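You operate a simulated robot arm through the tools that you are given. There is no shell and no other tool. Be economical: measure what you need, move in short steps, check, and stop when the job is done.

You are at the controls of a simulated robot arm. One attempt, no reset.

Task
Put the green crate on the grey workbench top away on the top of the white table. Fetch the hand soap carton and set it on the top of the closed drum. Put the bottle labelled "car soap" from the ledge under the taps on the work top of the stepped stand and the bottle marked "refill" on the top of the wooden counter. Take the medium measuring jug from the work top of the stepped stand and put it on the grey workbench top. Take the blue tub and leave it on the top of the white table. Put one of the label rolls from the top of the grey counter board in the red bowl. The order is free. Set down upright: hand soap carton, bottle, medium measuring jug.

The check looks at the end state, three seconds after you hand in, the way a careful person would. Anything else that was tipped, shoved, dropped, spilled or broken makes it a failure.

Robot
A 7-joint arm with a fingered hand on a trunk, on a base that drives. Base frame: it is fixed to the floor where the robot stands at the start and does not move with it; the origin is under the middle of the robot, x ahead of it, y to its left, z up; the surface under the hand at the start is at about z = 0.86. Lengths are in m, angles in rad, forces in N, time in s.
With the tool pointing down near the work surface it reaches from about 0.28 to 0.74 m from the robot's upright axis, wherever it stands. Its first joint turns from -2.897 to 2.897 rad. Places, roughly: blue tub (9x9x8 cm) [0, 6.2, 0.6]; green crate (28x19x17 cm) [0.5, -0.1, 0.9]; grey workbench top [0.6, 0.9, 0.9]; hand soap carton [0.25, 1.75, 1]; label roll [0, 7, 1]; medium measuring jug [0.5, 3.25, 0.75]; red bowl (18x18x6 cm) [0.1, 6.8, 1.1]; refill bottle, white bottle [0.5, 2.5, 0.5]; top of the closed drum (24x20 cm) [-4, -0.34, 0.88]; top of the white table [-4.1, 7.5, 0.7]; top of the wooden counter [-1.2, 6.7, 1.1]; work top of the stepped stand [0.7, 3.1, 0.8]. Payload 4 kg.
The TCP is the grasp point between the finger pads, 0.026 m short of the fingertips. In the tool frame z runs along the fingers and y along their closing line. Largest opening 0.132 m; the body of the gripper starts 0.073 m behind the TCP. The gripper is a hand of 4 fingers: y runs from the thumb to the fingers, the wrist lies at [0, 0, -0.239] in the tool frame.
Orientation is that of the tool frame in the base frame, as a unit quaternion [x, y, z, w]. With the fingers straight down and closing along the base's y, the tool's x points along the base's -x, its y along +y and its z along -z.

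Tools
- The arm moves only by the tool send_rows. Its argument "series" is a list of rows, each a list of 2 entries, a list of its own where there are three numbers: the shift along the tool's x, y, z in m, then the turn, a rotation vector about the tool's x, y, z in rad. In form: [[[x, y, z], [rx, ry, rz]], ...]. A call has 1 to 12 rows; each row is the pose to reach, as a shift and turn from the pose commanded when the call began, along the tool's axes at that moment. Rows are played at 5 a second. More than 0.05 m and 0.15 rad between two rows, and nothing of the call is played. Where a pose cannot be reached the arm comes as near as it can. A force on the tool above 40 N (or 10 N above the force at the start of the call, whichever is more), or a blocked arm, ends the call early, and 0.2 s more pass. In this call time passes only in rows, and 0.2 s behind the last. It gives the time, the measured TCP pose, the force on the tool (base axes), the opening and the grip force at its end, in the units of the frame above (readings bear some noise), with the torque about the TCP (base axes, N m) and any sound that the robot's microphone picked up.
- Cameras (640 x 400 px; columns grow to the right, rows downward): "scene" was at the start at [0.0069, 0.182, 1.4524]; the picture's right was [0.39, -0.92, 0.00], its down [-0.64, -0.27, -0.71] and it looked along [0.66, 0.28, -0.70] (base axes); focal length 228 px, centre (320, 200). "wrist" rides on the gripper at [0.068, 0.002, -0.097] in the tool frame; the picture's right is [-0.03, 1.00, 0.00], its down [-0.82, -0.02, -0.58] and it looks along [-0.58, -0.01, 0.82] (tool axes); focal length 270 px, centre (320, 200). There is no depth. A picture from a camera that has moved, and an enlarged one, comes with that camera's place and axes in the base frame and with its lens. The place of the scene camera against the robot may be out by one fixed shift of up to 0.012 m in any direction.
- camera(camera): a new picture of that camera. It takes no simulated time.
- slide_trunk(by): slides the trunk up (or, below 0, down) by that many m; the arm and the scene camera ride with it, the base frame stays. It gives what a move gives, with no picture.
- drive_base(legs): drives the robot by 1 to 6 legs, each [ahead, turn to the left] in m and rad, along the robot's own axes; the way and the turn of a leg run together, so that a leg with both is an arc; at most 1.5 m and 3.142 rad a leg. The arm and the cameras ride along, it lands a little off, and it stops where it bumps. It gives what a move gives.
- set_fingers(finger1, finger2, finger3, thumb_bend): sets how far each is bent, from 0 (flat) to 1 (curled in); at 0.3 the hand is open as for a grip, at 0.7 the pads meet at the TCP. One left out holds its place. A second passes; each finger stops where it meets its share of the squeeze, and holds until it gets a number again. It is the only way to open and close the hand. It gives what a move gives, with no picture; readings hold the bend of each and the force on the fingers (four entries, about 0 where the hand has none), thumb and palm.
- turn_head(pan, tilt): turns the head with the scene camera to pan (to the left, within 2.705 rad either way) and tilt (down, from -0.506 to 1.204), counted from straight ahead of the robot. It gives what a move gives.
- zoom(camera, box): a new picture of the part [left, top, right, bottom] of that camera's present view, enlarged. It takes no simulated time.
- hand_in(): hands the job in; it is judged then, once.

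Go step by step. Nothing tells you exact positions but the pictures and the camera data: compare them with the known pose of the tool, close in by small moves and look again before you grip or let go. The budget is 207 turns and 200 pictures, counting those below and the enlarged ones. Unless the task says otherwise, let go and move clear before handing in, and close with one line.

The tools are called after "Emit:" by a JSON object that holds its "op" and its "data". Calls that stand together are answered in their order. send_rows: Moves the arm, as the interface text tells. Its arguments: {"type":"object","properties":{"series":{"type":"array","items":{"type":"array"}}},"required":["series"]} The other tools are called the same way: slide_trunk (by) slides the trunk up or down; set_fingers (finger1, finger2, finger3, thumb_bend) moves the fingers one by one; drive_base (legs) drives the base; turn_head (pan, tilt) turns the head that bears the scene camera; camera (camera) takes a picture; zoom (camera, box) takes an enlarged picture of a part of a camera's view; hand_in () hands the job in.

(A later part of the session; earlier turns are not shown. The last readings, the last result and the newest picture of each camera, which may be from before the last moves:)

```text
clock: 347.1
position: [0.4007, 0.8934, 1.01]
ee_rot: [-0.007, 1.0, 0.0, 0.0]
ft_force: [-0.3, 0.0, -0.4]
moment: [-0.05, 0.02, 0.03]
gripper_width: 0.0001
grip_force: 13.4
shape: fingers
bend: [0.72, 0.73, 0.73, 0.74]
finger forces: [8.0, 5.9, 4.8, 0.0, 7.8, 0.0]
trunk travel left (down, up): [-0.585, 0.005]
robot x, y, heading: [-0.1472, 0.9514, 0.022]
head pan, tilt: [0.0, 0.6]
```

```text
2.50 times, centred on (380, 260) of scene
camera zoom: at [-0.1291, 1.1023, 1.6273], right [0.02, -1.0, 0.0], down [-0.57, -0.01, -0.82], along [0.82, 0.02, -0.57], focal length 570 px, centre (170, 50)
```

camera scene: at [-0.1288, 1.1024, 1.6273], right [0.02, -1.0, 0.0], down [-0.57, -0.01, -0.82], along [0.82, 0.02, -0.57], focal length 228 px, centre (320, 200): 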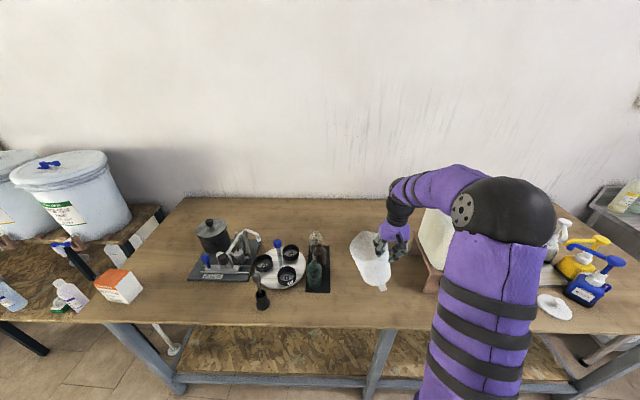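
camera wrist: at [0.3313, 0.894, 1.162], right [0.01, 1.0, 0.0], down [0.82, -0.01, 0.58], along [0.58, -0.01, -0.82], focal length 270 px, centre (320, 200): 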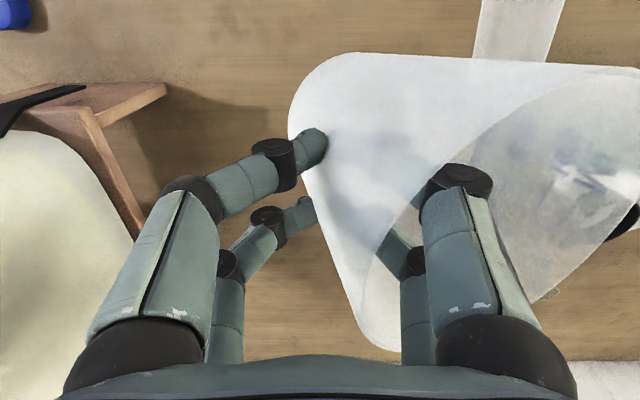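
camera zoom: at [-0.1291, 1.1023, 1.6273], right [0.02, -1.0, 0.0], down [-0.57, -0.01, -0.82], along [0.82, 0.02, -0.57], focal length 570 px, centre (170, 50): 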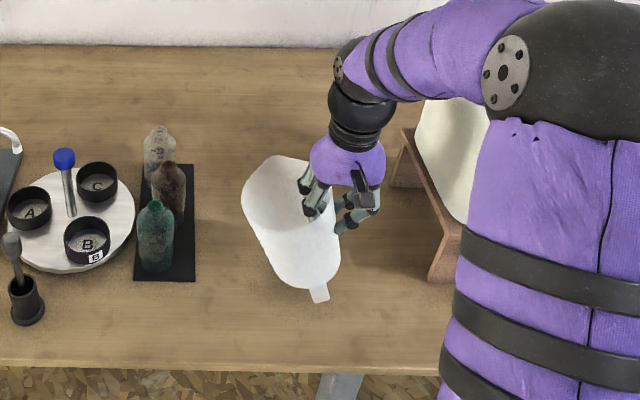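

The jug swung about 0.29 rad in the grip, so it leans. I roll the hand to bring it upright.

Emit:
{"op": "send_rows", "data": {"series": [[[0, 0, -0.02], [-0.1, 0, 0]], [[0, 0, -0.02], [-0.2, 0, 0]], [[0, 0, -0.02], [-0.29, 0, 0]]]}}

Emit:
{"op": "zoom", "data": {"camera": "scene", "box": [280, 180, 480, 340]}}

Emit:
{"op": "camera", "data": {"camera": "wrist"}}

```text
clock: 347.9
position: [0.3998, 0.8917, 1.0308]
ee_rot: [-0.007, 0.989, 0.146, -0.001]
ft_force: [-0.3, 0.0, -0.8]
moment: [-0.06, 0.0, 0.01]
gripper_width: 0.0001
grip_force: 13.6
shape: fingers
bend: [0.72, 0.73, 0.73, 0.74]
finger forces: [8.0, 5.9, 5.2, 0.0, 7.9, 0.0]
trunk travel left (down, up): [-0.585, 0.005]
robot x, y, heading: [-0.1481, 0.9533, 0.019]
head pan, tilt: [0.0, 0.6]
```

```text
2.50 times, centred on (380, 260) of scene
camera zoom: at [-0.1293, 1.1022, 1.6273], right [0.02, -1.0, 0.0], down [-0.57, -0.01, -0.82], along [0.82, 0.02, -0.57], focal length 570 px, centre (170, 50)
```

zoom: 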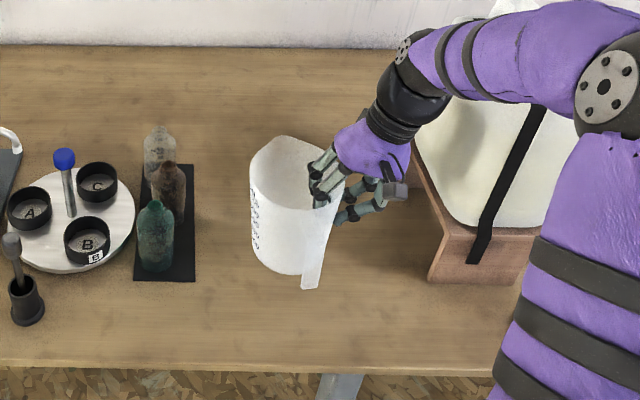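

```text
106 pictures are left
camera wrist: at [0.3313, 0.8663, 1.1238], right [0.01, 0.96, 0.29], down [0.82, -0.17, 0.55], along [0.57, 0.23, -0.79], focal length 270 px, centre (320, 200)
```

wrist: 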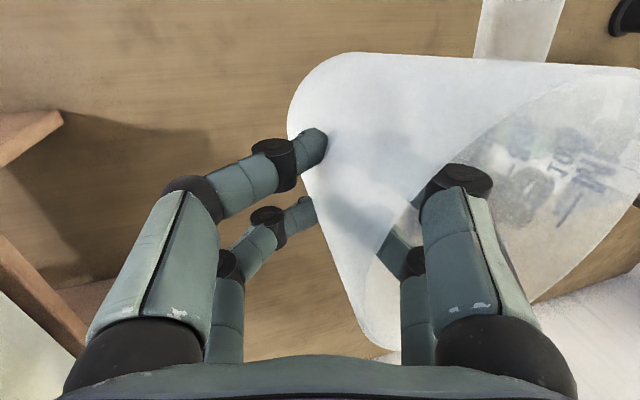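

Upright now. I lower it to contact.

Emit:
{"op": "send_rows", "data": {"series": [[[0, -0.0058, 0.0191], [0, 0, 0]], [[0, -0.01, 0.0335], [0, 0, 0]], [[0, -0.012, 0.04], [0, 0, 0]]]}}

Emit:
{"op": "zoom", "data": {"camera": "scene", "box": [280, 180, 480, 340]}}

```text
clock: 348.7
position: [0.3997, 0.8927, 0.9869]
ee_rot: [-0.007, 0.989, 0.144, -0.002]
ft_force: [0.5, 0.4, -0.6]
moment: [-0.07, 0.0, -0.01]
gripper_width: 0.0001
grip_force: 13.5
shape: fingers
bend: [0.72, 0.73, 0.73, 0.74]
finger forces: [8.0, 6.0, 5.2, 0.1, 7.9, 0.0]
trunk travel left (down, up): [-0.585, 0.005]
robot x, y, heading: [-0.1468, 0.9544, 0.023]
head pan, tilt: [0.0, 0.6]
```

```text
2.50 times, centred on (380, 260) of scene
camera zoom: at [-0.1294, 1.1024, 1.6273], right [0.02, -1.0, 0.0], down [-0.57, -0.01, -0.82], along [0.82, 0.02, -0.57], focal length 570 px, centre (170, 50)
```

zoom: 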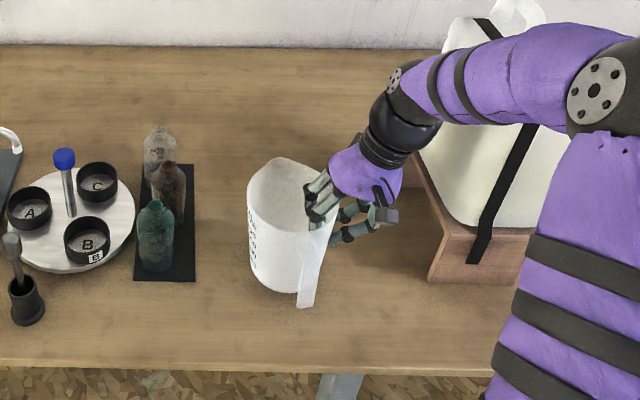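

Emit:
{"op": "send_rows", "data": {"series": [[[0, -0.0015, 0.0048], [0, 0, 0]], [[0, -0.003, 0.0096], [0, 0, 0]]]}}

Emit:
{"op": "send_rows", "data": {"series": [[[0, -0.0015, 0.0048], [0, 0, 0]], [[0, -0.003, 0.0096], [0, 0, 0]]]}}

Emit:
{"op": "zoom", "data": {"camera": "scene", "box": [280, 180, 480, 340]}}

```text
clock: 349.3
position: [0.3999, 0.8934, 0.9786]
ee_rot: [-0.007, 0.99, 0.144, -0.001]
ft_force: [-0.6, -0.9, -1.2]
moment: [-0.03, 0.0, -0.02]
gripper_width: 0.0002
grip_force: 13.5
shape: fingers
bend: [0.72, 0.73, 0.73, 0.74]
finger forces: [8.0, 6.1, 5.2, 0.0, 8.0, 0.1]
trunk travel left (down, up): [-0.585, 0.005]
robot x, y, heading: [-0.1459, 0.9523, 0.022]
head pan, tilt: [0.0, 0.6]
```

```text
clock: 349.9
position: [0.3991, 0.8937, 0.968]
ee_rot: [-0.007, 0.989, 0.145, 0.0]
ft_force: [-0.1, -0.8, -0.9]
moment: [-0.06, -0.01, 0.0]
gripper_width: 0.0002
grip_force: 13.3
shape: fingers
bend: [0.72, 0.73, 0.73, 0.74]
finger forces: [8.0, 6.1, 5.3, 0.0, 7.9, 0.1]
trunk travel left (down, up): [-0.585, 0.005]
robot x, y, heading: [-0.1494, 0.9523, 0.014]
head pan, tilt: [0.0, 0.6]
```

```text
2.50 times, centred on (380, 260) of scene
camera zoom: at [-0.1294, 1.1023, 1.6273], right [0.02, -1.0, 0.0], down [-0.57, -0.01, -0.82], along [0.82, 0.02, -0.57], focal length 570 px, centre (170, 50)
```

zoom: 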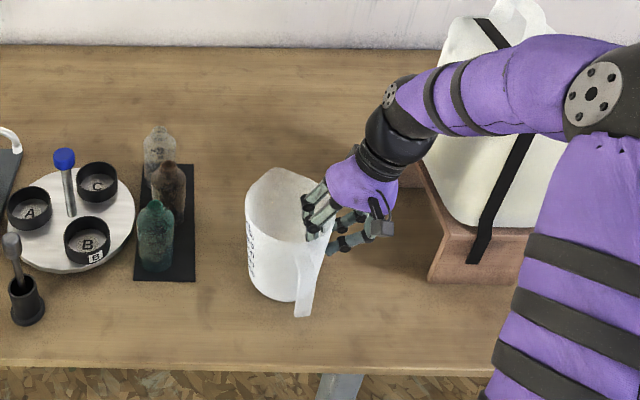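

Still no contact; I continue in small steps.

Emit:
{"op": "send_rows", "data": {"series": [[[0, -0.0015, 0.0048], [0, 0, 0]], [[0, -0.003, 0.0096], [0, 0, 0]]]}}

Emit:
{"op": "send_rows", "data": {"series": [[[0, -0.0015, 0.0048], [0, 0, 0]]]}}

Emit:
{"op": "send_rows", "data": {"series": [[[0, -0.0015, 0.0048], [0, 0, 0]]]}}

Emit:
{"op": "zoom", "data": {"camera": "scene", "box": [280, 180, 480, 340]}}

```text
clock: 350.5
position: [0.3994, 0.893, 0.9594]
ee_rot: [-0.008, 0.989, 0.144, 0.0]
ft_force: [0.4, -0.1, 10.3]
moment: [0.07, 0.04, -0.03]
gripper_width: 0.0002
grip_force: 15.4
shape: fingers
bend: [0.73, 0.73, 0.74, 0.75]
finger forces: [9.0, 6.8, 5.6, 0.0, 8.9, 0.1]
trunk travel left (down, up): [-0.585, 0.005]
robot x, y, heading: [-0.1467, 0.9492, 0.019]
head pan, tilt: [0.0, 0.6]
```

```text
clock: 350.9
position: [0.4005, 0.8905, 0.9553]
ee_rot: [-0.006, 0.989, 0.144, 0.002]
ft_force: [4.1, -5.6, 28.9]
moment: [0.19, 0.09, 0.05]
gripper_width: 0.0
grip_force: 22.1
shape: fingers
bend: [0.73, 0.73, 0.74, 0.78]
finger forces: [13.3, 8.7, 7.3, 0.1, 14.4, 0.0]
trunk travel left (down, up): [-0.585, 0.005]
robot x, y, heading: [-0.146, 0.9541, 0.021]
head pan, tilt: [0.0, 0.6]
```

```text
clock: 351.3
position: [0.398, 0.8932, 0.9466]
ee_rot: [-0.008, 0.989, 0.146, -0.001]
ft_force: [0.6, -0.6, 10.1]
moment: [0.13, 0.02, 0.0]
gripper_width: 0.0
grip_force: 14.8
shape: fingers
bend: [0.73, 0.73, 0.74, 0.78]
finger forces: [9.6, 6.5, 5.3, 0.1, 8.9, 0.0]
trunk travel left (down, up): [-0.585, 0.005]
robot x, y, heading: [-0.1474, 0.9507, 0.018]
head pan, tilt: [0.0, 0.6]
```

```text
2.50 times, centred on (380, 260) of scene
camera zoom: at [-0.1307, 1.1024, 1.6271], right [0.02, -1.0, 0.0], down [-0.56, -0.01, -0.83], along [0.83, 0.02, -0.56], focal length 570 px, centre (170, 50)
```

zoom: 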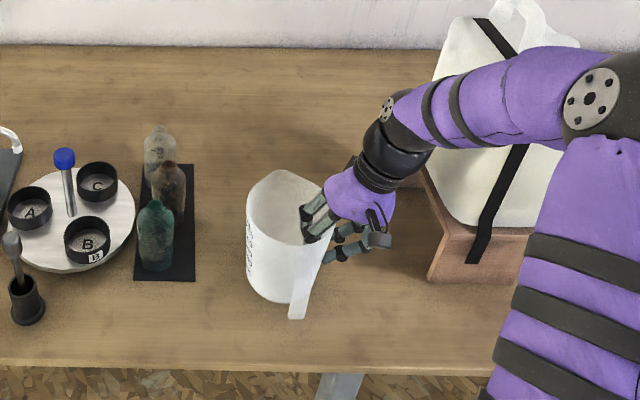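

The jug rests upright on the bench. I release and rise vertically.

Emit:
{"op": "set_fingers", "data": {"finger1": 0.4, "finger2": 0.4, "finger3": 0.4, "thumb_bend": 0.4}}

Emit:
{"op": "send_rows", "data": {"series": [[[0, 0.0116, -0.0383], [0, 0, 0]], [[0, 0.023, -0.0766], [0, 0, 0]], [[0, 0.035, -0.115], [0, 0, 0]], [[0, 0.046, -0.153], [0, 0, 0]], [[0, 0.046, -0.153], [0.145, 0, 0]], [[0, 0.046, -0.153], [0.29, 0, 0]]]}}

Emit:
{"op": "camera", "data": {"camera": "scene"}}

Emit:
{"op": "camera", "data": {"camera": "wrist"}}

```text
clock: 352.3
position: [0.4, 0.8909, 0.9469]
ee_rot: [-0.007, 0.989, 0.145, 0.0]
ft_force: [0.3, 0.4, -1.3]
moment: [-0.03, 0.02, -0.01]
gripper_width: 0.0991
grip_force: 0.0
shape: fingers
bend: [0.4, 0.4, 0.4, 0.4]
finger forces: [0.0, 0.0, 0.1, 0.0, 0.1, 0.0]
trunk travel left (down, up): [-0.585, 0.005]
robot x, y, heading: [-0.1441, 0.9513, 0.021]
head pan, tilt: [0.0, 0.6]
```

```text
clock: 353.7
position: [0.3994, 0.8919, 1.1057]
ee_rot: [-0.007, 1.0, 0.0, -0.001]
ft_force: [0.4, 0.0, -0.2]
moment: [0.01, -0.02, 0.0]
gripper_width: 0.0995
grip_force: 0.0
shape: fingers
bend: [0.4, 0.4, 0.4, 0.4]
finger forces: [0.0, 0.0, 0.0, 0.1, 0.0, 0.1]
trunk travel left (down, up): [-0.585, 0.005]
robot x, y, heading: [-0.1468, 0.9515, 0.023]
head pan, tilt: [0.0, 0.6]
```

```text
102 pictures are left
camera scene: at [-0.1294, 1.103, 1.6273], right [0.02, -1.0, 0.0], down [-0.57, -0.01, -0.82], along [0.82, 0.02, -0.57], focal length 228 px, centre (320, 200)
```

scene: 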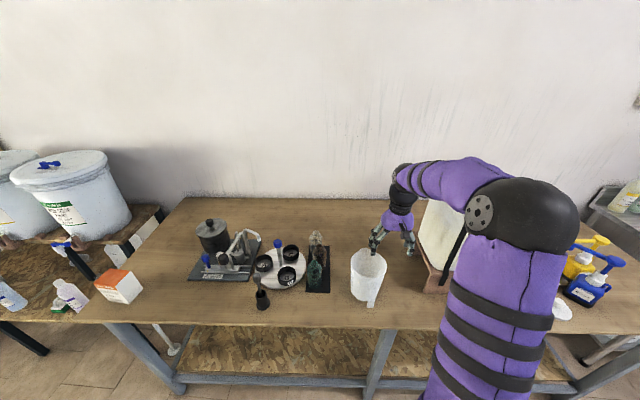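

```text
101 pictures are left
camera wrist: at [0.3312, 0.8935, 1.2032], right [0.01, 1.0, 0.0], down [0.82, -0.01, 0.58], along [0.58, -0.01, -0.82], focal length 270 px, centre (320, 200)
```

wrist: 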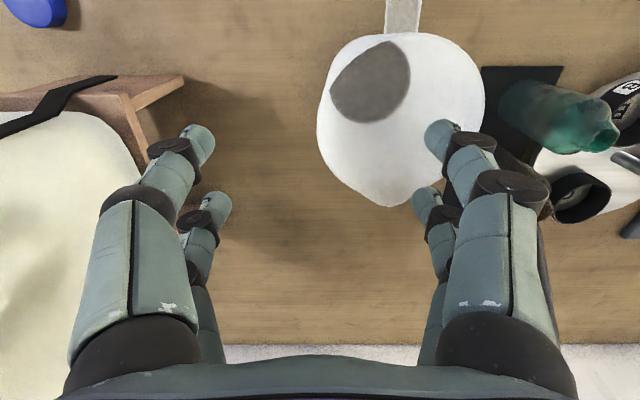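

The jug stands upright. Next the hand soap carton at the left end of the bench; I move over there.

Emit:
{"op": "drive_base", "data": {"legs": [[-0.3, 0], [0, 1.55], [0.85, 0], [0, -1.57]]}}

Emit:
{"op": "set_fingers", "data": {"finger1": 0.3, "finger2": 0.3, "finger3": 0.3, "thumb_bend": 0.3}}

Emit:
{"op": "camera", "data": {"camera": "scene"}}

Emit:
{"op": "camera", "data": {"camera": "wrist"}}

```text
clock: 368.3
position: [0.0936, 1.7356, 1.1049]
ee_rot: [0.001, 1.0, 0.0, 0.0]
ft_force: [0.3, -0.2, -1.1]
moment: [0.03, -0.01, 0.03]
gripper_width: 0.0997
grip_force: 0.1
shape: fingers
bend: [0.4, 0.4, 0.4, 0.4]
finger forces: [0.1, 0.0, 0.0, 0.0, 0.1, 0.0]
trunk travel left (down, up): [-0.585, 0.005]
robot x, y, heading: [-0.4495, 1.8028, 0.002]
head pan, tilt: [0.0, 0.6]
```

```text
clock: 369.3
position: [0.0947, 1.7337, 1.1056]
ee_rot: [0.002, 1.0, -0.001, 0.0]
ft_force: [-0.5, 0.4, 0.2]
moment: [0.01, 0.0, 0.04]
gripper_width: 0.1325
grip_force: 0.1
shape: fingers
bend: [0.3, 0.3, 0.3, 0.3]
finger forces: [0.1, 0.0, 0.1, 0.0, 0.1, 0.0]
trunk travel left (down, up): [-0.585, 0.005]
robot x, y, heading: [-0.4529, 1.806, 0.004]
head pan, tilt: [0.0, 0.6]
```

```text
100 pictures are left
camera scene: at [-0.4311, 1.9549, 1.6273], right [0.0, -1.0, 0.0], down [-0.57, 0.0, -0.82], along [0.82, 0.0, -0.57], focal length 228 px, centre (320, 200)
```

scene: 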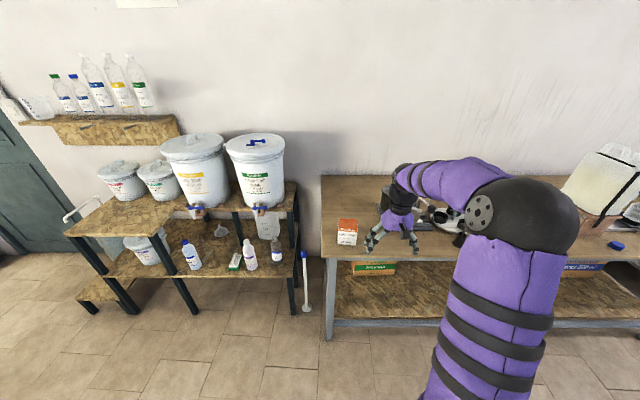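

```text
99 pictures are left
camera wrist: at [0.0257, 1.7372, 1.2031], right [0.03, 1.0, 0.0], down [0.82, -0.02, 0.58], along [0.58, -0.02, -0.82], focal length 270 px, centre (320, 200)
```

wrist: 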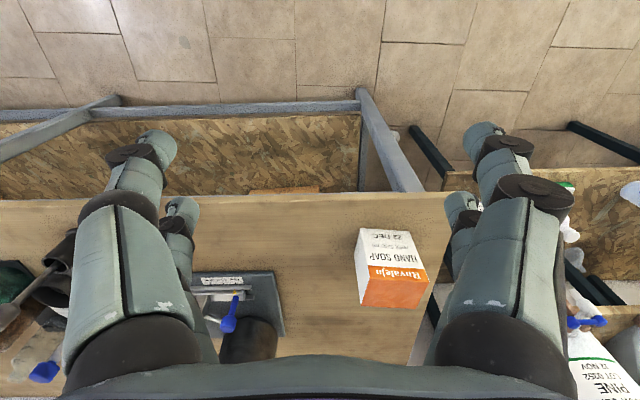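

Emit:
{"op": "zoom", "data": {"camera": "scene", "box": [310, 190, 430, 270]}}

Emit:
{"op": "zoom", "data": {"camera": "wrist", "box": [310, 190, 470, 330]}}

Emit:
{"op": "zoom", "data": {"camera": "scene", "box": [60, 130, 320, 320]}}

```text
5.00 times, centred on (370, 230) of scene
camera zoom: at [-0.4311, 1.9549, 1.6273], right [0.0, -1.0, 0.0], down [-0.57, 0.0, -0.82], along [0.82, 0.0, -0.57], focal length 1141 px, centre (70, 50)
```

zoom: 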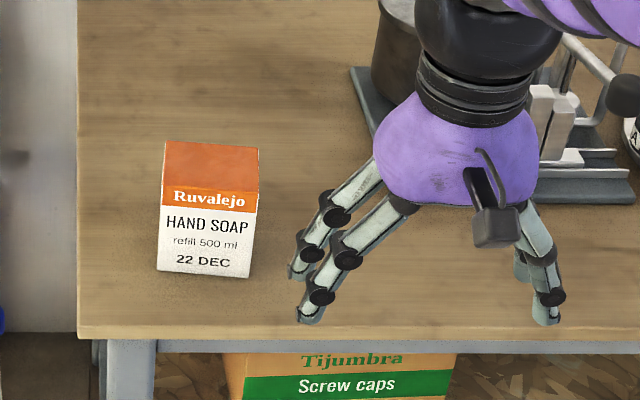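

```text
2.86 times, centred on (390, 260) of wrist
camera zoom: at [0.0257, 1.7372, 1.2031], right [0.03, 1.0, 0.0], down [0.82, -0.02, 0.58], along [0.58, -0.02, -0.82], focal length 772 px, centre (120, 29)
```

zoom: 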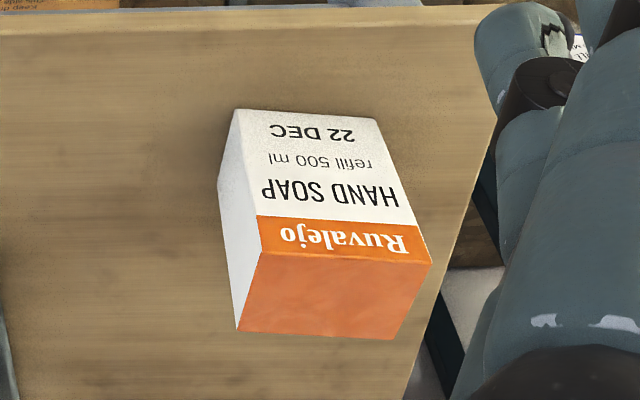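

```text
2.11 times, centred on (190, 225) of scene
camera zoom: at [-0.4311, 1.9549, 1.6273], right [0.0, -1.0, 0.0], down [-0.57, 0.0, -0.82], along [0.82, 0.0, -0.57], focal length 480 px, centre (594, 147)
```

zoom: 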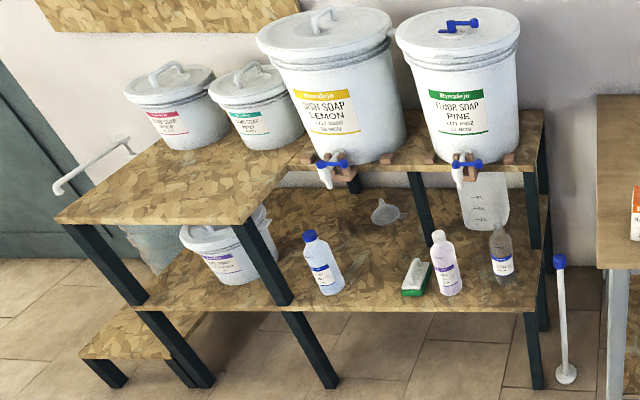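

The carton is about 9×7×10 cm, centre near (0.40, 1.848), top z≈0.93. I drive 0.3 ahead and position above it.

Emit:
{"op": "drive_base", "data": {"legs": [[0.3, 0]]}}

Emit:
{"op": "send_rows", "data": {"series": [[[0, 0.04, 0], [0, 0, 0]], [[0, 0.08, 0.02], [0, 0, 0]], [[0, 0.112, 0.05], [0, 0, 0]]]}}

Emit:
{"op": "camera", "data": {"camera": "wrist"}}

```text
clock: 371.4
position: [0.406, 1.7364, 1.1063]
ee_rot: [0.001, 1.0, 0.0, 0.0]
ft_force: [0.1, 0.5, -0.2]
moment: [-0.03, 0.06, 0.01]
gripper_width: 0.1324
grip_force: 0.1
shape: fingers
bend: [0.3, 0.3, 0.3, 0.3]
finger forces: [0.0, 0.0, 0.0, 0.0, 0.1, 0.0]
trunk travel left (down, up): [-0.585, 0.005]
robot x, y, heading: [-0.1363, 1.8066, 0.007]
head pan, tilt: [0.0, 0.6]
```

```text
clock: 372.2
position: [0.4075, 1.8512, 1.0559]
ee_rot: [0.002, 1.0, 0.0, 0.0]
ft_force: [-0.4, 0.0, 0.0]
moment: [0.0, 0.0, 0.02]
gripper_width: 0.1323
grip_force: 0.1
shape: fingers
bend: [0.3, 0.3, 0.3, 0.3]
finger forces: [0.0, 0.0, 0.0, 0.1, 0.0, 0.0]
trunk travel left (down, up): [-0.585, 0.005]
robot x, y, heading: [-0.1385, 1.807, 0.005]
head pan, tilt: [0.0, 0.6]
```

```text
95 pictures are left
camera wrist: at [0.3377, 1.8533, 1.1531], right [0.03, 1.0, 0.0], down [0.82, -0.02, 0.58], along [0.58, -0.02, -0.82], focal length 270 px, centre (320, 200)
```

wrist: 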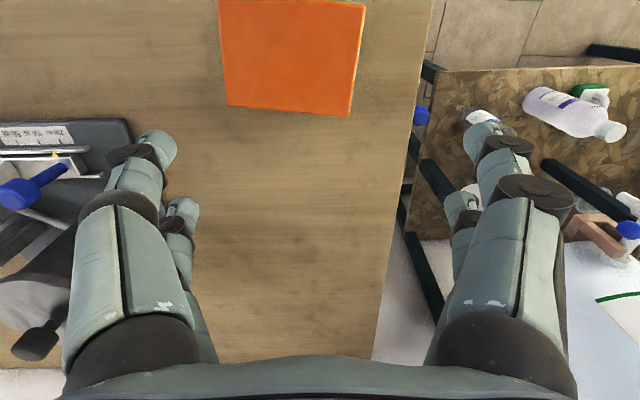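

The carton is nearer than thought: centre (0.365, 1.829), top z≈0.96, yawed about −0.12. I align and go down.

Emit:
{"op": "send_rows", "data": {"series": [[[0.02, -0.011, 0], [0, 0, 0.06]], [[0.0425, -0.022, 0], [0, 0, 0.12]], [[0.0425, -0.022, 0.045], [0, 0, 0.12]]]}}

Emit:
{"op": "camera", "data": {"camera": "wrist"}}

```text
clock: 373.0
position: [0.3666, 1.8243, 1.0103]
ee_rot: [0.062, 0.998, 0.0, 0.0]
ft_force: [0.5, 0.2, -0.3]
moment: [-0.01, 0.0, 0.02]
gripper_width: 0.1327
grip_force: 0.1
shape: fingers
bend: [0.3, 0.3, 0.3, 0.3]
finger forces: [0.0, 0.0, 0.0, 0.0, 0.0, 0.0]
trunk travel left (down, up): [-0.585, 0.005]
robot x, y, heading: [-0.1388, 1.8037, -0.001]
head pan, tilt: [0.0, 0.6]
```

```text
94 pictures are left
camera wrist: at [0.2986, 1.8355, 1.1075], right [0.15, 0.99, 0.0], down [0.81, -0.12, 0.58], along [0.57, -0.08, -0.82], focal length 270 px, centre (320, 200)
```

wrist: 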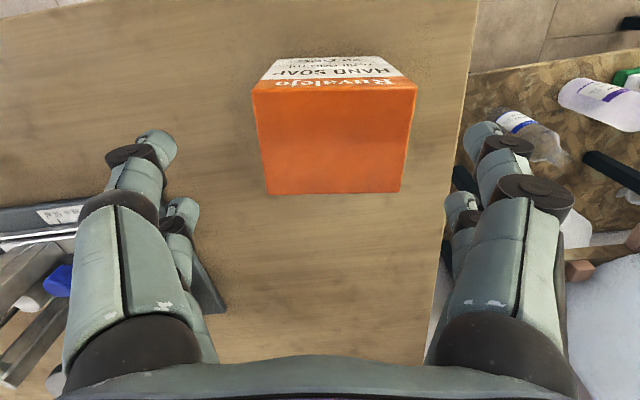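

Emit:
{"op": "send_rows", "data": {"series": [[[0.004, 0.007, 0.035], [0, 0, 0]], [[0.004, 0.007, 0.07], [0, 0, 0]], [[0.004, 0.007, 0.103], [0, 0, 0]]]}}

Emit:
{"op": "set_fingers", "data": {"finger1": 0.55, "finger2": 0.55, "finger3": 0.55, "thumb_bend": 0.55}}

Emit:
{"op": "camera", "data": {"camera": "wrist"}}

```text
clock: 373.9
position: [0.3618, 1.8334, 0.9161]
ee_rot: [0.061, 0.998, -0.001, 0.005]
ft_force: [-4.9, -0.8, 23.3]
moment: [-0.05, -0.15, 0.03]
gripper_width: 0.1389
grip_force: 17.7
shape: fingers
bend: [0.3, 0.3, 0.3, 0.3]
finger forces: [8.9, 7.4, 7.2, 0.0, 12.1, 0.0]
trunk travel left (down, up): [-0.585, 0.005]
robot x, y, heading: [-0.141, 1.8073, 0.007]
head pan, tilt: [0.0, 0.6]
stopped in row 3: the force on the tool passed its limit at 67 N (the readings are from after the stop); the commanded pose is now the measured one
```

```text
clock: 374.4
position: [0.3611, 1.8311, 0.9197]
ee_rot: [0.061, 0.998, -0.002, 0.007]
ft_force: [-6.7, -3.9, 25.1]
moment: [-0.65, -0.01, -0.06]
gripper_width: 0.0951
grip_force: 62.3
shape: fingers
bend: [0.54, 0.54, 0.54, 0.55]
finger forces: [27.2, 26.8, 23.7, 0.1, 46.6, 0.0]
trunk travel left (down, up): [-0.585, 0.005]
robot x, y, heading: [-0.1403, 1.8017, 0.008]
head pan, tilt: [0.0, 0.6]
stopped: the force on the tool passed its limit at 41 N (the readings are from after the stop); the commanded pose is now the measured one
```

```text
93 pictures are left
camera wrist: at [0.2924, 1.8426, 1.0145], right [0.15, 0.99, 0.0], down [0.8, -0.12, 0.59], along [0.58, -0.09, -0.81], focal length 270 px, centre (320, 200)
```

wrist: 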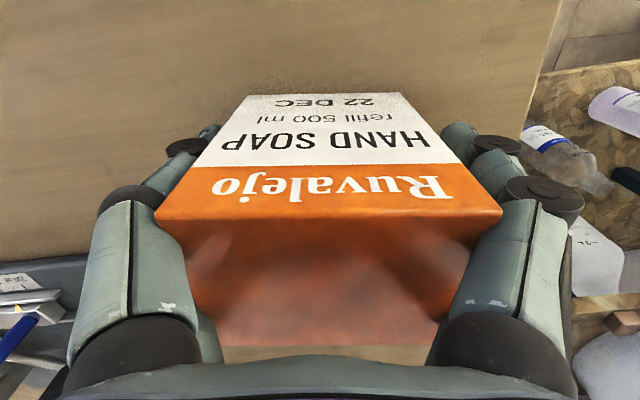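

The hand met resistance; I relax the fingers and raise a few mm to relieve it, then look.

Emit:
{"op": "set_fingers", "data": {"finger1": 0.4, "finger2": 0.4, "finger3": 0.4, "thumb_bend": 0.4}}

Emit:
{"op": "send_rows", "data": {"series": [[[0, 0, -0.008], [0, 0, 0]]]}}

Emit:
{"op": "camera", "data": {"camera": "wrist"}}

Emit:
{"op": "camera", "data": {"camera": "scene"}}

```text
clock: 375.4
position: [0.3615, 1.8325, 0.9189]
ee_rot: [0.061, 0.998, -0.001, 0.006]
ft_force: [-5.1, 2.3, 34.2]
moment: [0.02, -0.1, -0.2]
gripper_width: 0.1186
grip_force: 44.0
shape: fingers
bend: [0.4, 0.4, 0.4, 0.4]
finger forces: [23.6, 20.6, 17.1, 0.0, 26.2, 0.1]
trunk travel left (down, up): [-0.585, 0.005]
robot x, y, heading: [-0.141, 1.8071, 0.008]
head pan, tilt: [0.0, 0.6]
```

```text
clock: 375.8
position: [0.3595, 1.8306, 0.9228]
ee_rot: [0.062, 0.998, -0.002, 0.004]
ft_force: [0.4, 0.1, 0.3]
moment: [0.02, 0.01, -0.04]
gripper_width: 0.1093
grip_force: 14.8
shape: fingers
bend: [0.4, 0.4, 0.4, 0.4]
finger forces: [8.0, 6.9, 6.4, 0.0, 8.9, 0.0]
trunk travel left (down, up): [-0.585, 0.005]
robot x, y, heading: [-0.1399, 1.8086, 0.006]
head pan, tilt: [0.0, 0.6]
```

```text
92 pictures are left
camera wrist: at [0.2927, 1.8421, 1.0188], right [0.15, 0.99, 0.0], down [0.8, -0.12, 0.58], along [0.58, -0.09, -0.81], focal length 270 px, centre (320, 200)
```

wrist: 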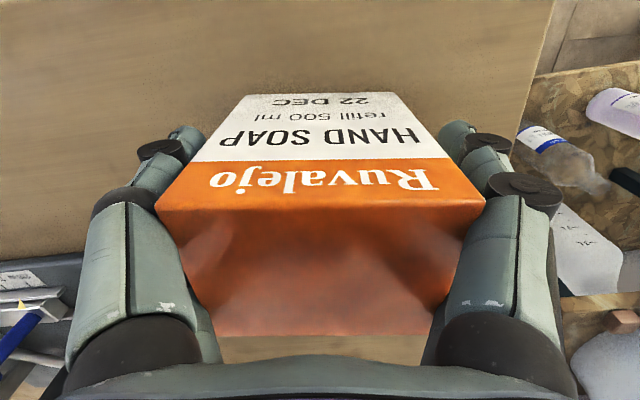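

```text
91 pictures are left
camera scene: at [-0.1199, 1.956, 1.6266], right [0.0, -1.0, 0.0], down [-0.56, 0.0, -0.83], along [0.83, 0.0, -0.56], focal length 228 px, centre (320, 200)
```

scene: 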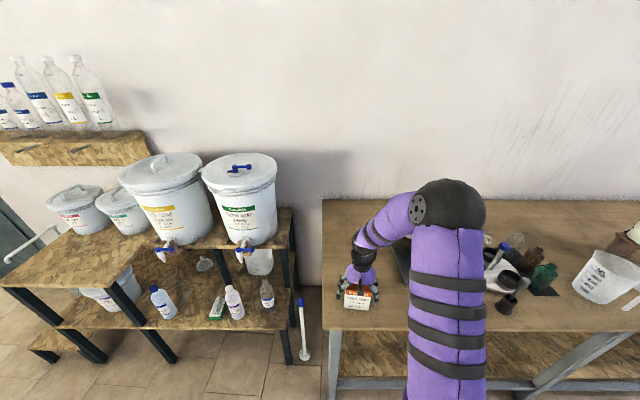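

The carton wedged against the finger roots, so I was too deep. I open, rise 2 cm, and grip nearer the top.

Emit:
{"op": "set_fingers", "data": {"finger1": 0.3, "finger2": 0.3, "finger3": 0.3, "thumb_bend": 0.3}}

Emit:
{"op": "send_rows", "data": {"series": [[[0, 0, -0.01], [0, 0, 0]], [[0, 0, -0.02], [0, 0, 0]]]}}

Emit:
{"op": "camera", "data": {"camera": "wrist"}}

Emit:
{"op": "set_fingers", "data": {"finger1": 0.48, "finger2": 0.48, "finger3": 0.48, "thumb_bend": 0.48}}

Emit:
{"op": "camera", "data": {"camera": "wrist"}}

```text
clock: 376.8
position: [0.3623, 1.8312, 0.9246]
ee_rot: [0.061, 0.998, -0.001, 0.005]
ft_force: [0.1, -0.3, 0.2]
moment: [0.01, 0.01, -0.01]
gripper_width: 0.1325
grip_force: 0.0
shape: fingers
bend: [0.3, 0.3, 0.3, 0.3]
finger forces: [0.1, 0.0, 0.1, 0.0, 0.0, 0.0]
trunk travel left (down, up): [-0.585, 0.005]
robot x, y, heading: [-0.1391, 1.805, 0.006]
head pan, tilt: [0.0, 0.6]
```

```text
clock: 377.4
position: [0.3633, 1.8328, 0.9455]
ee_rot: [0.062, 0.998, -0.001, 0.006]
ft_force: [-0.6, -0.2, -0.5]
moment: [-0.02, 0.02, 0.0]
gripper_width: 0.1324
grip_force: 0.1
shape: fingers
bend: [0.3, 0.3, 0.3, 0.3]
finger forces: [0.1, 0.0, 0.1, 0.1, 0.0, 0.1]
trunk travel left (down, up): [-0.585, 0.005]
robot x, y, heading: [-0.1375, 1.8051, 0.005]
head pan, tilt: [0.0, 0.6]
```

```text
90 pictures are left
camera wrist: at [0.2931, 1.8426, 1.0412], right [0.15, 0.99, 0.0], down [0.8, -0.12, 0.59], along [0.58, -0.09, -0.81], focal length 270 px, centre (320, 200)
```

wrist: 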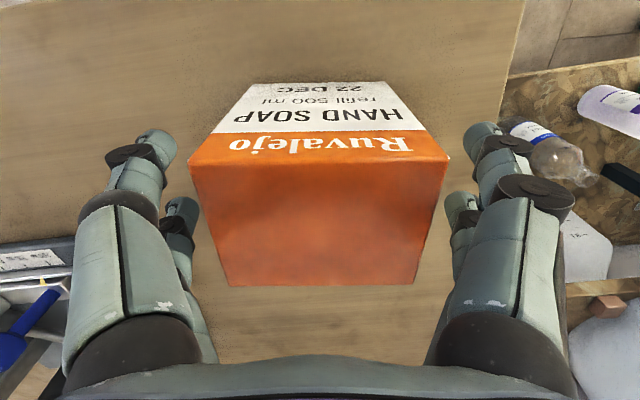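

```text
clock: 378.4
position: [0.3625, 1.8306, 0.946]
ee_rot: [0.061, 0.998, -0.001, 0.005]
ft_force: [-0.6, -0.6, -0.1]
moment: [-0.04, 0.0, 0.04]
gripper_width: 0.0829
grip_force: 4.0
shape: fingers
bend: [0.45, 0.45, 0.45, 0.46]
finger forces: [2.1, 2.0, 2.2, 0.0, 3.1, 0.0]
trunk travel left (down, up): [-0.585, 0.005]
robot x, y, heading: [-0.1412, 1.8055, 0.01]
head pan, tilt: [0.0, 0.6]
```

```text
89 pictures are left
camera wrist: at [0.2933, 1.8425, 1.0413], right [0.15, 0.99, 0.0], down [0.8, -0.12, 0.59], along [0.58, -0.09, -0.81], focal length 270 px, centre (320, 200)
```

wrist: 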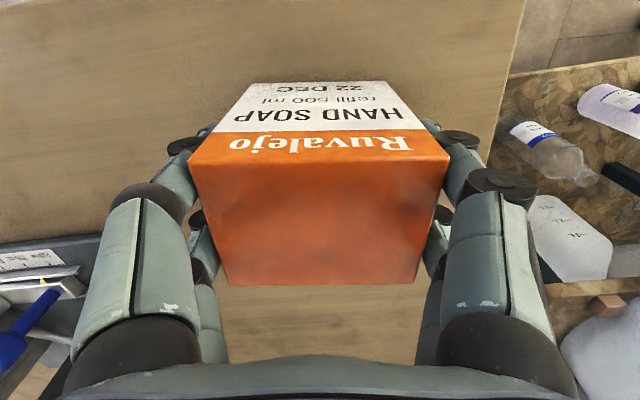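

Good symmetric contact. I squeeze more and lift.

Emit:
{"op": "set_fingers", "data": {"finger1": 0.58, "finger2": 0.58, "finger3": 0.58, "thumb_bend": 0.59}}

Emit:
{"op": "send_rows", "data": {"series": [[[0, 0, -0.01], [0, 0, 0]], [[0, 0, -0.03], [0, 0, 0]], [[0, 0, -0.06], [0, 0, 0]], [[0, 0, -0.1], [0, 0, 0]]]}}

Emit:
{"op": "camera", "data": {"camera": "wrist"}}

```text
clock: 379.4
position: [0.3613, 1.832, 0.945]
ee_rot: [0.061, 0.998, -0.001, 0.006]
ft_force: [-1.0, -2.0, 0.2]
moment: [0.05, 0.0, 0.0]
gripper_width: 0.0807
grip_force: 20.9
shape: fingers
bend: [0.44, 0.45, 0.47, 0.52]
finger forces: [10.0, 9.7, 7.1, 0.0, 14.3, 0.0]
trunk travel left (down, up): [-0.585, 0.005]
robot x, y, heading: [-0.1382, 1.8091, 0.003]
head pan, tilt: [0.0, 0.6]
```

```text
clock: 380.4
position: [0.3636, 1.8333, 1.0473]
ee_rot: [0.061, 0.998, -0.001, 0.005]
ft_force: [0.6, 0.2, -5.6]
moment: [-0.04, 0.02, -0.03]
gripper_width: 0.0806
grip_force: 21.4
shape: fingers
bend: [0.44, 0.44, 0.47, 0.52]
finger forces: [10.6, 10.1, 7.0, 0.0, 14.0, 0.0]
trunk travel left (down, up): [-0.585, 0.005]
robot x, y, heading: [-0.1381, 1.8076, 0.002]
head pan, tilt: [0.0, 0.6]
```

```text
88 pictures are left
camera wrist: at [0.2948, 1.8452, 1.1435], right [0.15, 0.99, 0.0], down [0.8, -0.12, 0.59], along [0.58, -0.09, -0.81], focal length 270 px, centre (320, 200)
```

wrist: 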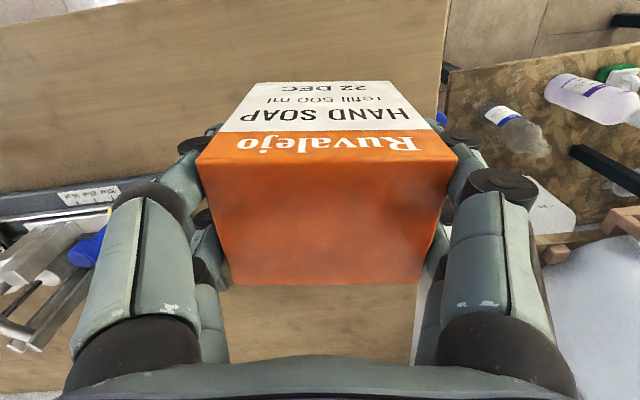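

The carton is held. I back away, turn toward the drum side and look at the route.

Emit:
{"op": "send_rows", "data": {"series": [[[0.035, 0, -0.02], [0, 0, 0]], [[0.07, 0, -0.03], [0, 0, 0]], [[0.11, 0, -0.03], [0, 0, 0]]]}}

Emit:
{"op": "drive_base", "data": {"legs": [[-0.4, 0], [0, 2.4], [1.2, 0]]}}

Emit:
{"op": "turn_head", "data": {"pan": 0.9, "tilt": 0.4}}

Emit:
{"op": "camera", "data": {"camera": "scene"}}

```text
clock: 381.2
position: [0.2537, 1.8455, 1.0755]
ee_rot: [0.061, 0.998, -0.001, 0.005]
ft_force: [0.0, -0.3, -5.1]
moment: [-0.02, 0.02, 0.0]
gripper_width: 0.0806
grip_force: 21.0
shape: fingers
bend: [0.44, 0.44, 0.47, 0.52]
finger forces: [10.6, 10.2, 7.0, 0.0, 13.9, 0.1]
trunk travel left (down, up): [-0.585, 0.005]
robot x, y, heading: [-0.1357, 1.8031, 0.011]
head pan, tilt: [0.0, 0.6]
```

```text
clock: 395.6
position: [-1.6903, 2.897, 1.075]
ee_rot: [0.895, -0.445, -0.004, -0.003]
ft_force: [0.2, -0.4, -5.4]
moment: [-0.01, -0.04, -0.02]
gripper_width: 0.0806
grip_force: 20.8
shape: fingers
bend: [0.44, 0.44, 0.47, 0.52]
finger forces: [10.4, 10.1, 6.9, 0.0, 13.6, 0.1]
trunk travel left (down, up): [-0.585, 0.005]
robot x, y, heading: [-1.3843, 2.6395, 2.346]
head pan, tilt: [0.0, 0.6]
```

```text
clock: 396.8
position: [-1.6902, 2.8961, 1.0749]
ee_rot: [0.896, -0.445, -0.004, -0.002]
ft_force: [-0.4, 0.5, -5.8]
moment: [0.03, -0.01, -0.01]
gripper_width: 0.0805
grip_force: 20.6
shape: fingers
bend: [0.44, 0.44, 0.47, 0.52]
finger forces: [10.5, 10.0, 6.8, 0.0, 13.7, 0.0]
trunk travel left (down, up): [-0.585, 0.005]
robot x, y, heading: [-1.3853, 2.6441, 2.349]
head pan, tilt: [0.901, 0.4]
```

```text
87 pictures are left
camera scene: at [-1.5555, 2.4803, 1.6455], right [-0.1, 0.99, 0.0], down [0.39, 0.04, -0.92], along [-0.92, -0.1, -0.39], focal length 228 px, centre (320, 200)
```

scene: 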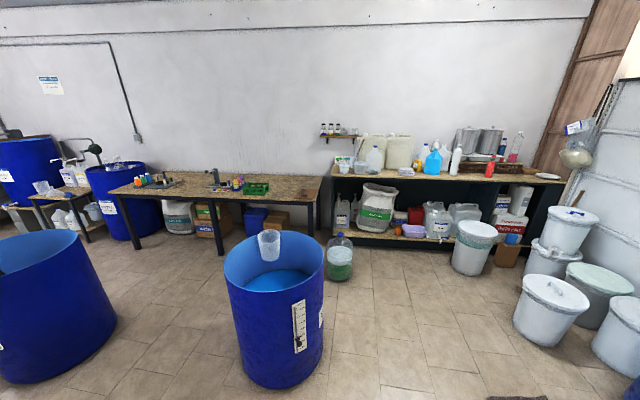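

I'll go through the 1 m gap south of the centre barrel. I drive to (−1.5, 1.3), face west and look.

Emit:
{"op": "drive_base", "data": {"legs": [[0, 2.278], [1.35, 0], [0, -1.486]]}}

Emit:
{"op": "turn_head", "data": {"pan": 0.2, "tilt": 0.45}}

Emit:
{"op": "camera", "data": {"camera": "scene"}}

```text
clock: 413.4
position: [-1.9314, 1.2966, 1.0762]
ee_rot: [0.997, -0.082, -0.005, -0.002]
ft_force: [0.0, 0.5, -4.4]
moment: [0.06, 0.01, 0.03]
gripper_width: 0.0801
grip_force: 20.3
shape: fingers
bend: [0.44, 0.44, 0.47, 0.52]
finger forces: [10.4, 9.9, 6.7, 0.0, 13.5, 0.0]
trunk travel left (down, up): [-0.585, 0.005]
robot x, y, heading: [-1.5324, 1.3245, 3.104]
head pan, tilt: [0.901, 0.4]
```

```text
clock: 414.5
position: [-1.9315, 1.2968, 1.0752]
ee_rot: [0.997, -0.082, -0.005, -0.001]
ft_force: [-0.2, 0.5, -5.4]
moment: [0.04, -0.05, 0.04]
gripper_width: 0.0803
grip_force: 20.1
shape: fingers
bend: [0.44, 0.44, 0.47, 0.52]
finger forces: [10.6, 9.9, 6.8, 0.0, 13.5, 0.0]
trunk travel left (down, up): [-0.585, 0.005]
robot x, y, heading: [-1.5377, 1.3187, 3.107]
head pan, tilt: [0.201, 0.45]
```

```text
86 pictures are left
camera scene: at [-1.5821, 1.1477, 1.6409], right [-0.16, 0.99, 0.0], down [0.43, 0.07, -0.9], along [-0.89, -0.15, -0.44], focal length 228 px, centre (320, 200)
```

scene: 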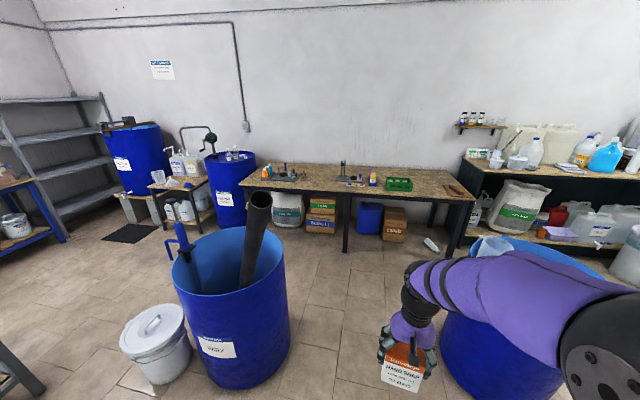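

Emit:
{"op": "drive_base", "data": {"legs": [[0, 0.076], [1.2, 0], [0.52, 0], [0, 1.53], [0.8, 0]]}}

Emit:
{"op": "turn_head", "data": {"pan": -0.5, "tilt": 0.6}}

Emit:
{"op": "camera", "data": {"camera": "scene"}}

```text
clock: 431.8
position: [-3.2368, 0.047, 1.075]
ee_rot: [0.757, 0.653, -0.005, 0.002]
ft_force: [-0.1, -1.1, -5.4]
moment: [0.05, 0.01, 0.01]
gripper_width: 0.0805
grip_force: 20.6
shape: fingers
bend: [0.44, 0.44, 0.47, 0.52]
finger forces: [10.5, 9.8, 6.8, 0.1, 13.3, 0.0]
trunk travel left (down, up): [-0.585, 0.005]
robot x, y, heading: [-3.2654, 0.4396, -1.593]
head pan, tilt: [0.201, 0.45]
```

```text
clock: 432.8
position: [-3.2363, 0.0461, 1.0752]
ee_rot: [0.757, 0.653, -0.005, 0.003]
ft_force: [0.1, -0.8, -5.6]
moment: [0.04, -0.02, 0.0]
gripper_width: 0.0802
grip_force: 19.6
shape: fingers
bend: [0.44, 0.44, 0.47, 0.52]
finger forces: [10.4, 9.8, 6.7, 0.0, 13.5, 0.0]
trunk travel left (down, up): [-0.585, 0.005]
robot x, y, heading: [-3.2688, 0.4422, -1.593]
head pan, tilt: [-0.499, 0.6]
```

```text
85 pictures are left
camera scene: at [-3.1657, 0.4182, 1.6273], right [-0.87, 0.5, 0.0], down [0.28, 0.49, -0.82], along [-0.41, -0.72, -0.57], focal length 228 px, centre (320, 200)
```

scene: 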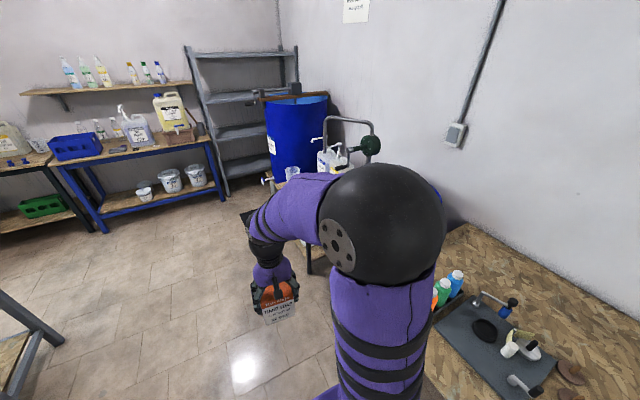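

Emit:
{"op": "drive_base", "data": {"legs": [[0.42, 0], [0, -1.0]]}}

Emit:
{"op": "turn_head", "data": {"pan": 0.0, "tilt": 0.7}}

Emit:
{"op": "camera", "data": {"camera": "scene"}}

Emit:
{"op": "camera", "data": {"camera": "wrist"}}

```text
clock: 438.3
position: [-3.5952, -0.2203, 1.0753]
ee_rot: [0.979, 0.206, -0.006, 0.001]
ft_force: [0.0, 0.2, -5.2]
moment: [0.02, -0.02, 0.01]
gripper_width: 0.0802
grip_force: 20.0
shape: fingers
bend: [0.44, 0.44, 0.47, 0.52]
finger forces: [10.5, 9.7, 6.8, 0.1, 13.4, 0.1]
trunk travel left (down, up): [-0.585, 0.005]
robot x, y, heading: [-3.2764, 0.0136, -2.601]
head pan, tilt: [-0.499, 0.6]
```

```text
clock: 439.2
position: [-3.5946, -0.2191, 1.0743]
ee_rot: [0.978, 0.207, -0.005, 0.0]
ft_force: [0.0, 0.1, -4.9]
moment: [-0.04, 0.0, 0.0]
gripper_width: 0.0805
grip_force: 19.6
shape: fingers
bend: [0.44, 0.44, 0.47, 0.52]
finger forces: [10.6, 9.7, 6.8, 0.0, 13.4, 0.0]
trunk travel left (down, up): [-0.585, 0.005]
robot x, y, heading: [-3.2797, 0.0168, -2.605]
head pan, tilt: [0.0, 0.7]
```

```text
84 pictures are left
camera scene: at [-3.2295, -0.1309, 1.6187], right [-0.51, 0.86, 0.0], down [0.55, 0.33, -0.76], along [-0.66, -0.39, -0.64], focal length 228 px, centre (320, 200)
```

scene: 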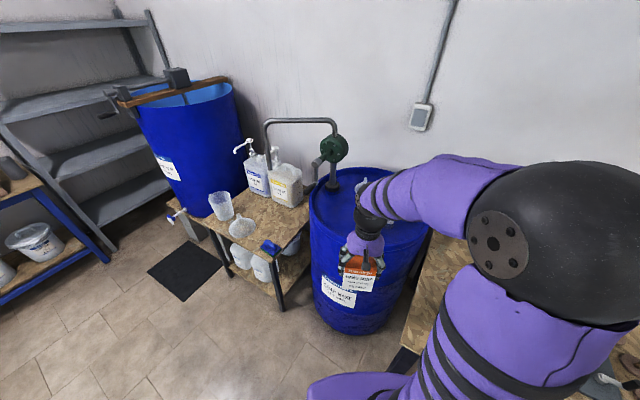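

```text
83 pictures are left
camera wrist: at [-3.5307, -0.1926, 1.1709], right [0.38, -0.92, 0.0], down [-0.75, -0.31, 0.59], along [-0.54, -0.22, -0.81], focal length 270 px, centre (320, 200)
```

wrist: 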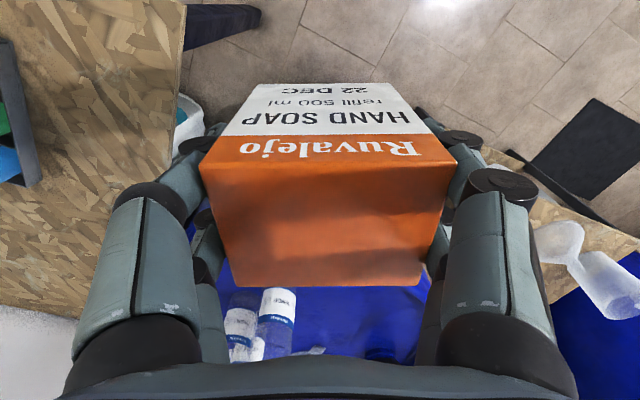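

Emit:
{"op": "zoom", "data": {"camera": "scene", "box": [290, 140, 450, 280]}}

Emit:
{"op": "zoom", "data": {"camera": "wrist", "box": [200, 260, 460, 370]}}

```text
2.86 times, centred on (370, 210) of scene
camera zoom: at [-3.2295, -0.1309, 1.6187], right [-0.51, 0.86, 0.0], down [0.55, 0.33, -0.76], along [-0.66, -0.39, -0.64], focal length 652 px, centre (177, 171)
```

zoom: 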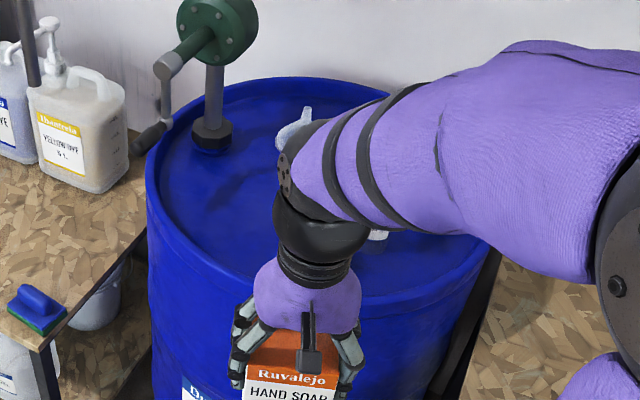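

```text
2.46 times, centred on (330, 315) of wrist
camera zoom: at [-3.5307, -0.1926, 1.1709], right [0.38, -0.92, 0.0], down [-0.75, -0.31, 0.59], along [-0.54, -0.22, -0.81], focal length 665 px, centre (295, -83)
```

zoom: 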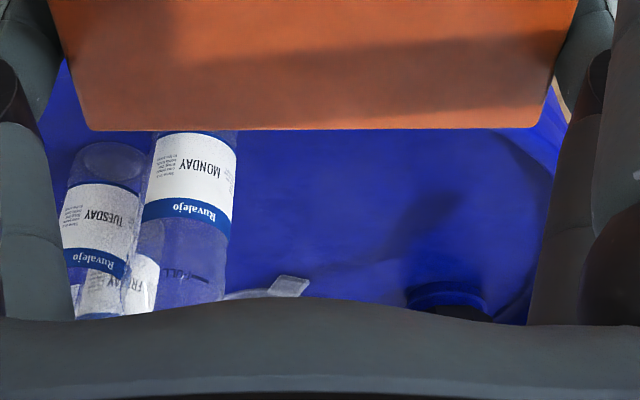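

The lid's free area is left-front, around (−3.94, −0.42); small bottles stand on its right part. I reposition the base a bit south for reach.

Emit:
{"op": "drive_base", "data": {"legs": [[0, 0.775], [0.27, 0], [0, -1.03]]}}

Emit:
{"op": "camera", "data": {"camera": "scene"}}

Emit:
{"op": "camera", "data": {"camera": "wrist"}}

```text
clock: 446.2
position: [-3.711, -0.3833, 1.0739]
ee_rot: [0.997, 0.077, -0.005, 0.0]
ft_force: [0.1, -0.3, -5.7]
moment: [0.03, -0.04, -0.01]
gripper_width: 0.0804
grip_force: 20.1
shape: fingers
bend: [0.44, 0.44, 0.47, 0.52]
finger forces: [10.5, 9.7, 6.9, 0.1, 13.3, 0.1]
trunk travel left (down, up): [-0.585, 0.005]
robot x, y, heading: [-3.3427, -0.2383, -2.862]
head pan, tilt: [0.0, 0.7]
```

```text
80 pictures are left
camera scene: at [-3.3359, -0.3947, 1.6187], right [-0.27, 0.96, 0.0], down [0.62, 0.18, -0.76], along [-0.74, -0.21, -0.64], focal length 228 px, centre (320, 200)
```

scene: 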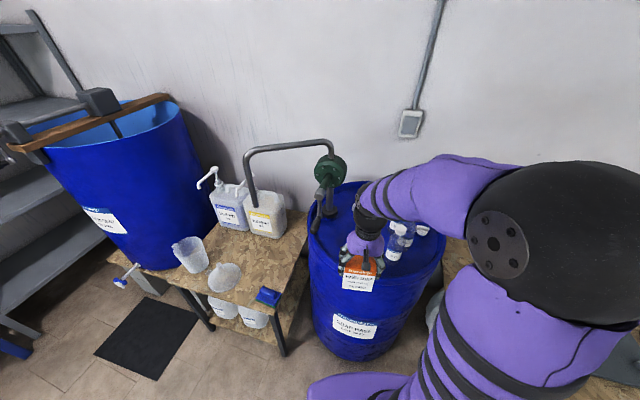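

```text
79 pictures are left
camera wrist: at [-3.6433, -0.374, 1.1709], right [0.13, -0.99, 0.0], down [-0.8, -0.11, 0.59], along [-0.58, -0.07, -0.81], focal length 270 px, centre (320, 200)
```

wrist: 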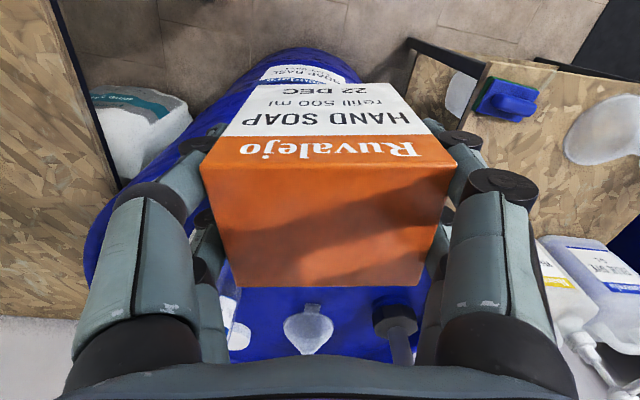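

I move the carton straight in over the free area.

Emit:
{"op": "send_rows", "data": {"series": [[[-0.045, 0, 0], [0, 0, 0]], [[-0.09, 0, 0], [0, 0, 0]], [[-0.135, 0, 0], [0, 0, 0]], [[-0.18, 0, 0], [0, 0, 0]], [[-0.233, 0.001, 0], [0, 0, 0]]]}}

Emit:
{"op": "camera", "data": {"camera": "wrist"}}

Emit:
{"op": "zoom", "data": {"camera": "scene", "box": [290, 160, 450, 300]}}

```text
refused: row 5 steps farther than a row can; nothing moved
```

```text
78 pictures are left
camera wrist: at [-3.6433, -0.374, 1.1709], right [0.13, -0.99, 0.0], down [-0.8, -0.11, 0.59], along [-0.58, -0.07, -0.81], focal length 270 px, centre (320, 200)
```

wrist: 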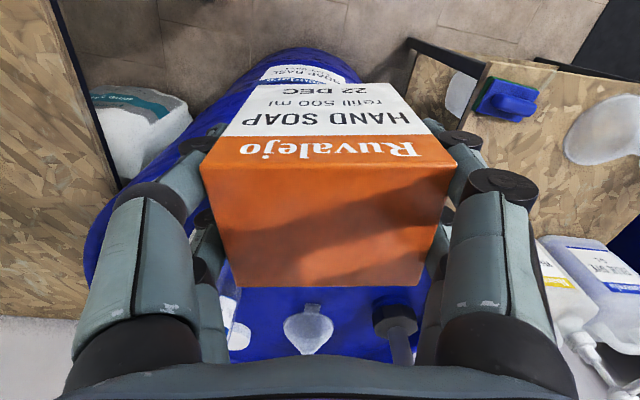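

```text
2.86 times, centred on (370, 230) of scene
camera zoom: at [-3.3359, -0.3947, 1.6187], right [-0.27, 0.96, 0.0], down [0.62, 0.18, -0.76], along [-0.74, -0.21, -0.64], focal length 652 px, centre (177, 114)
```

zoom: 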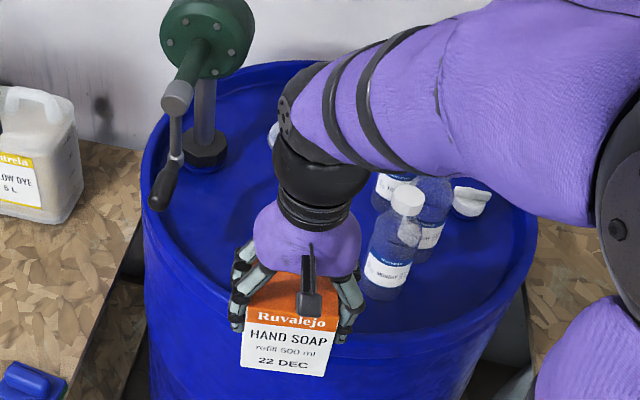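

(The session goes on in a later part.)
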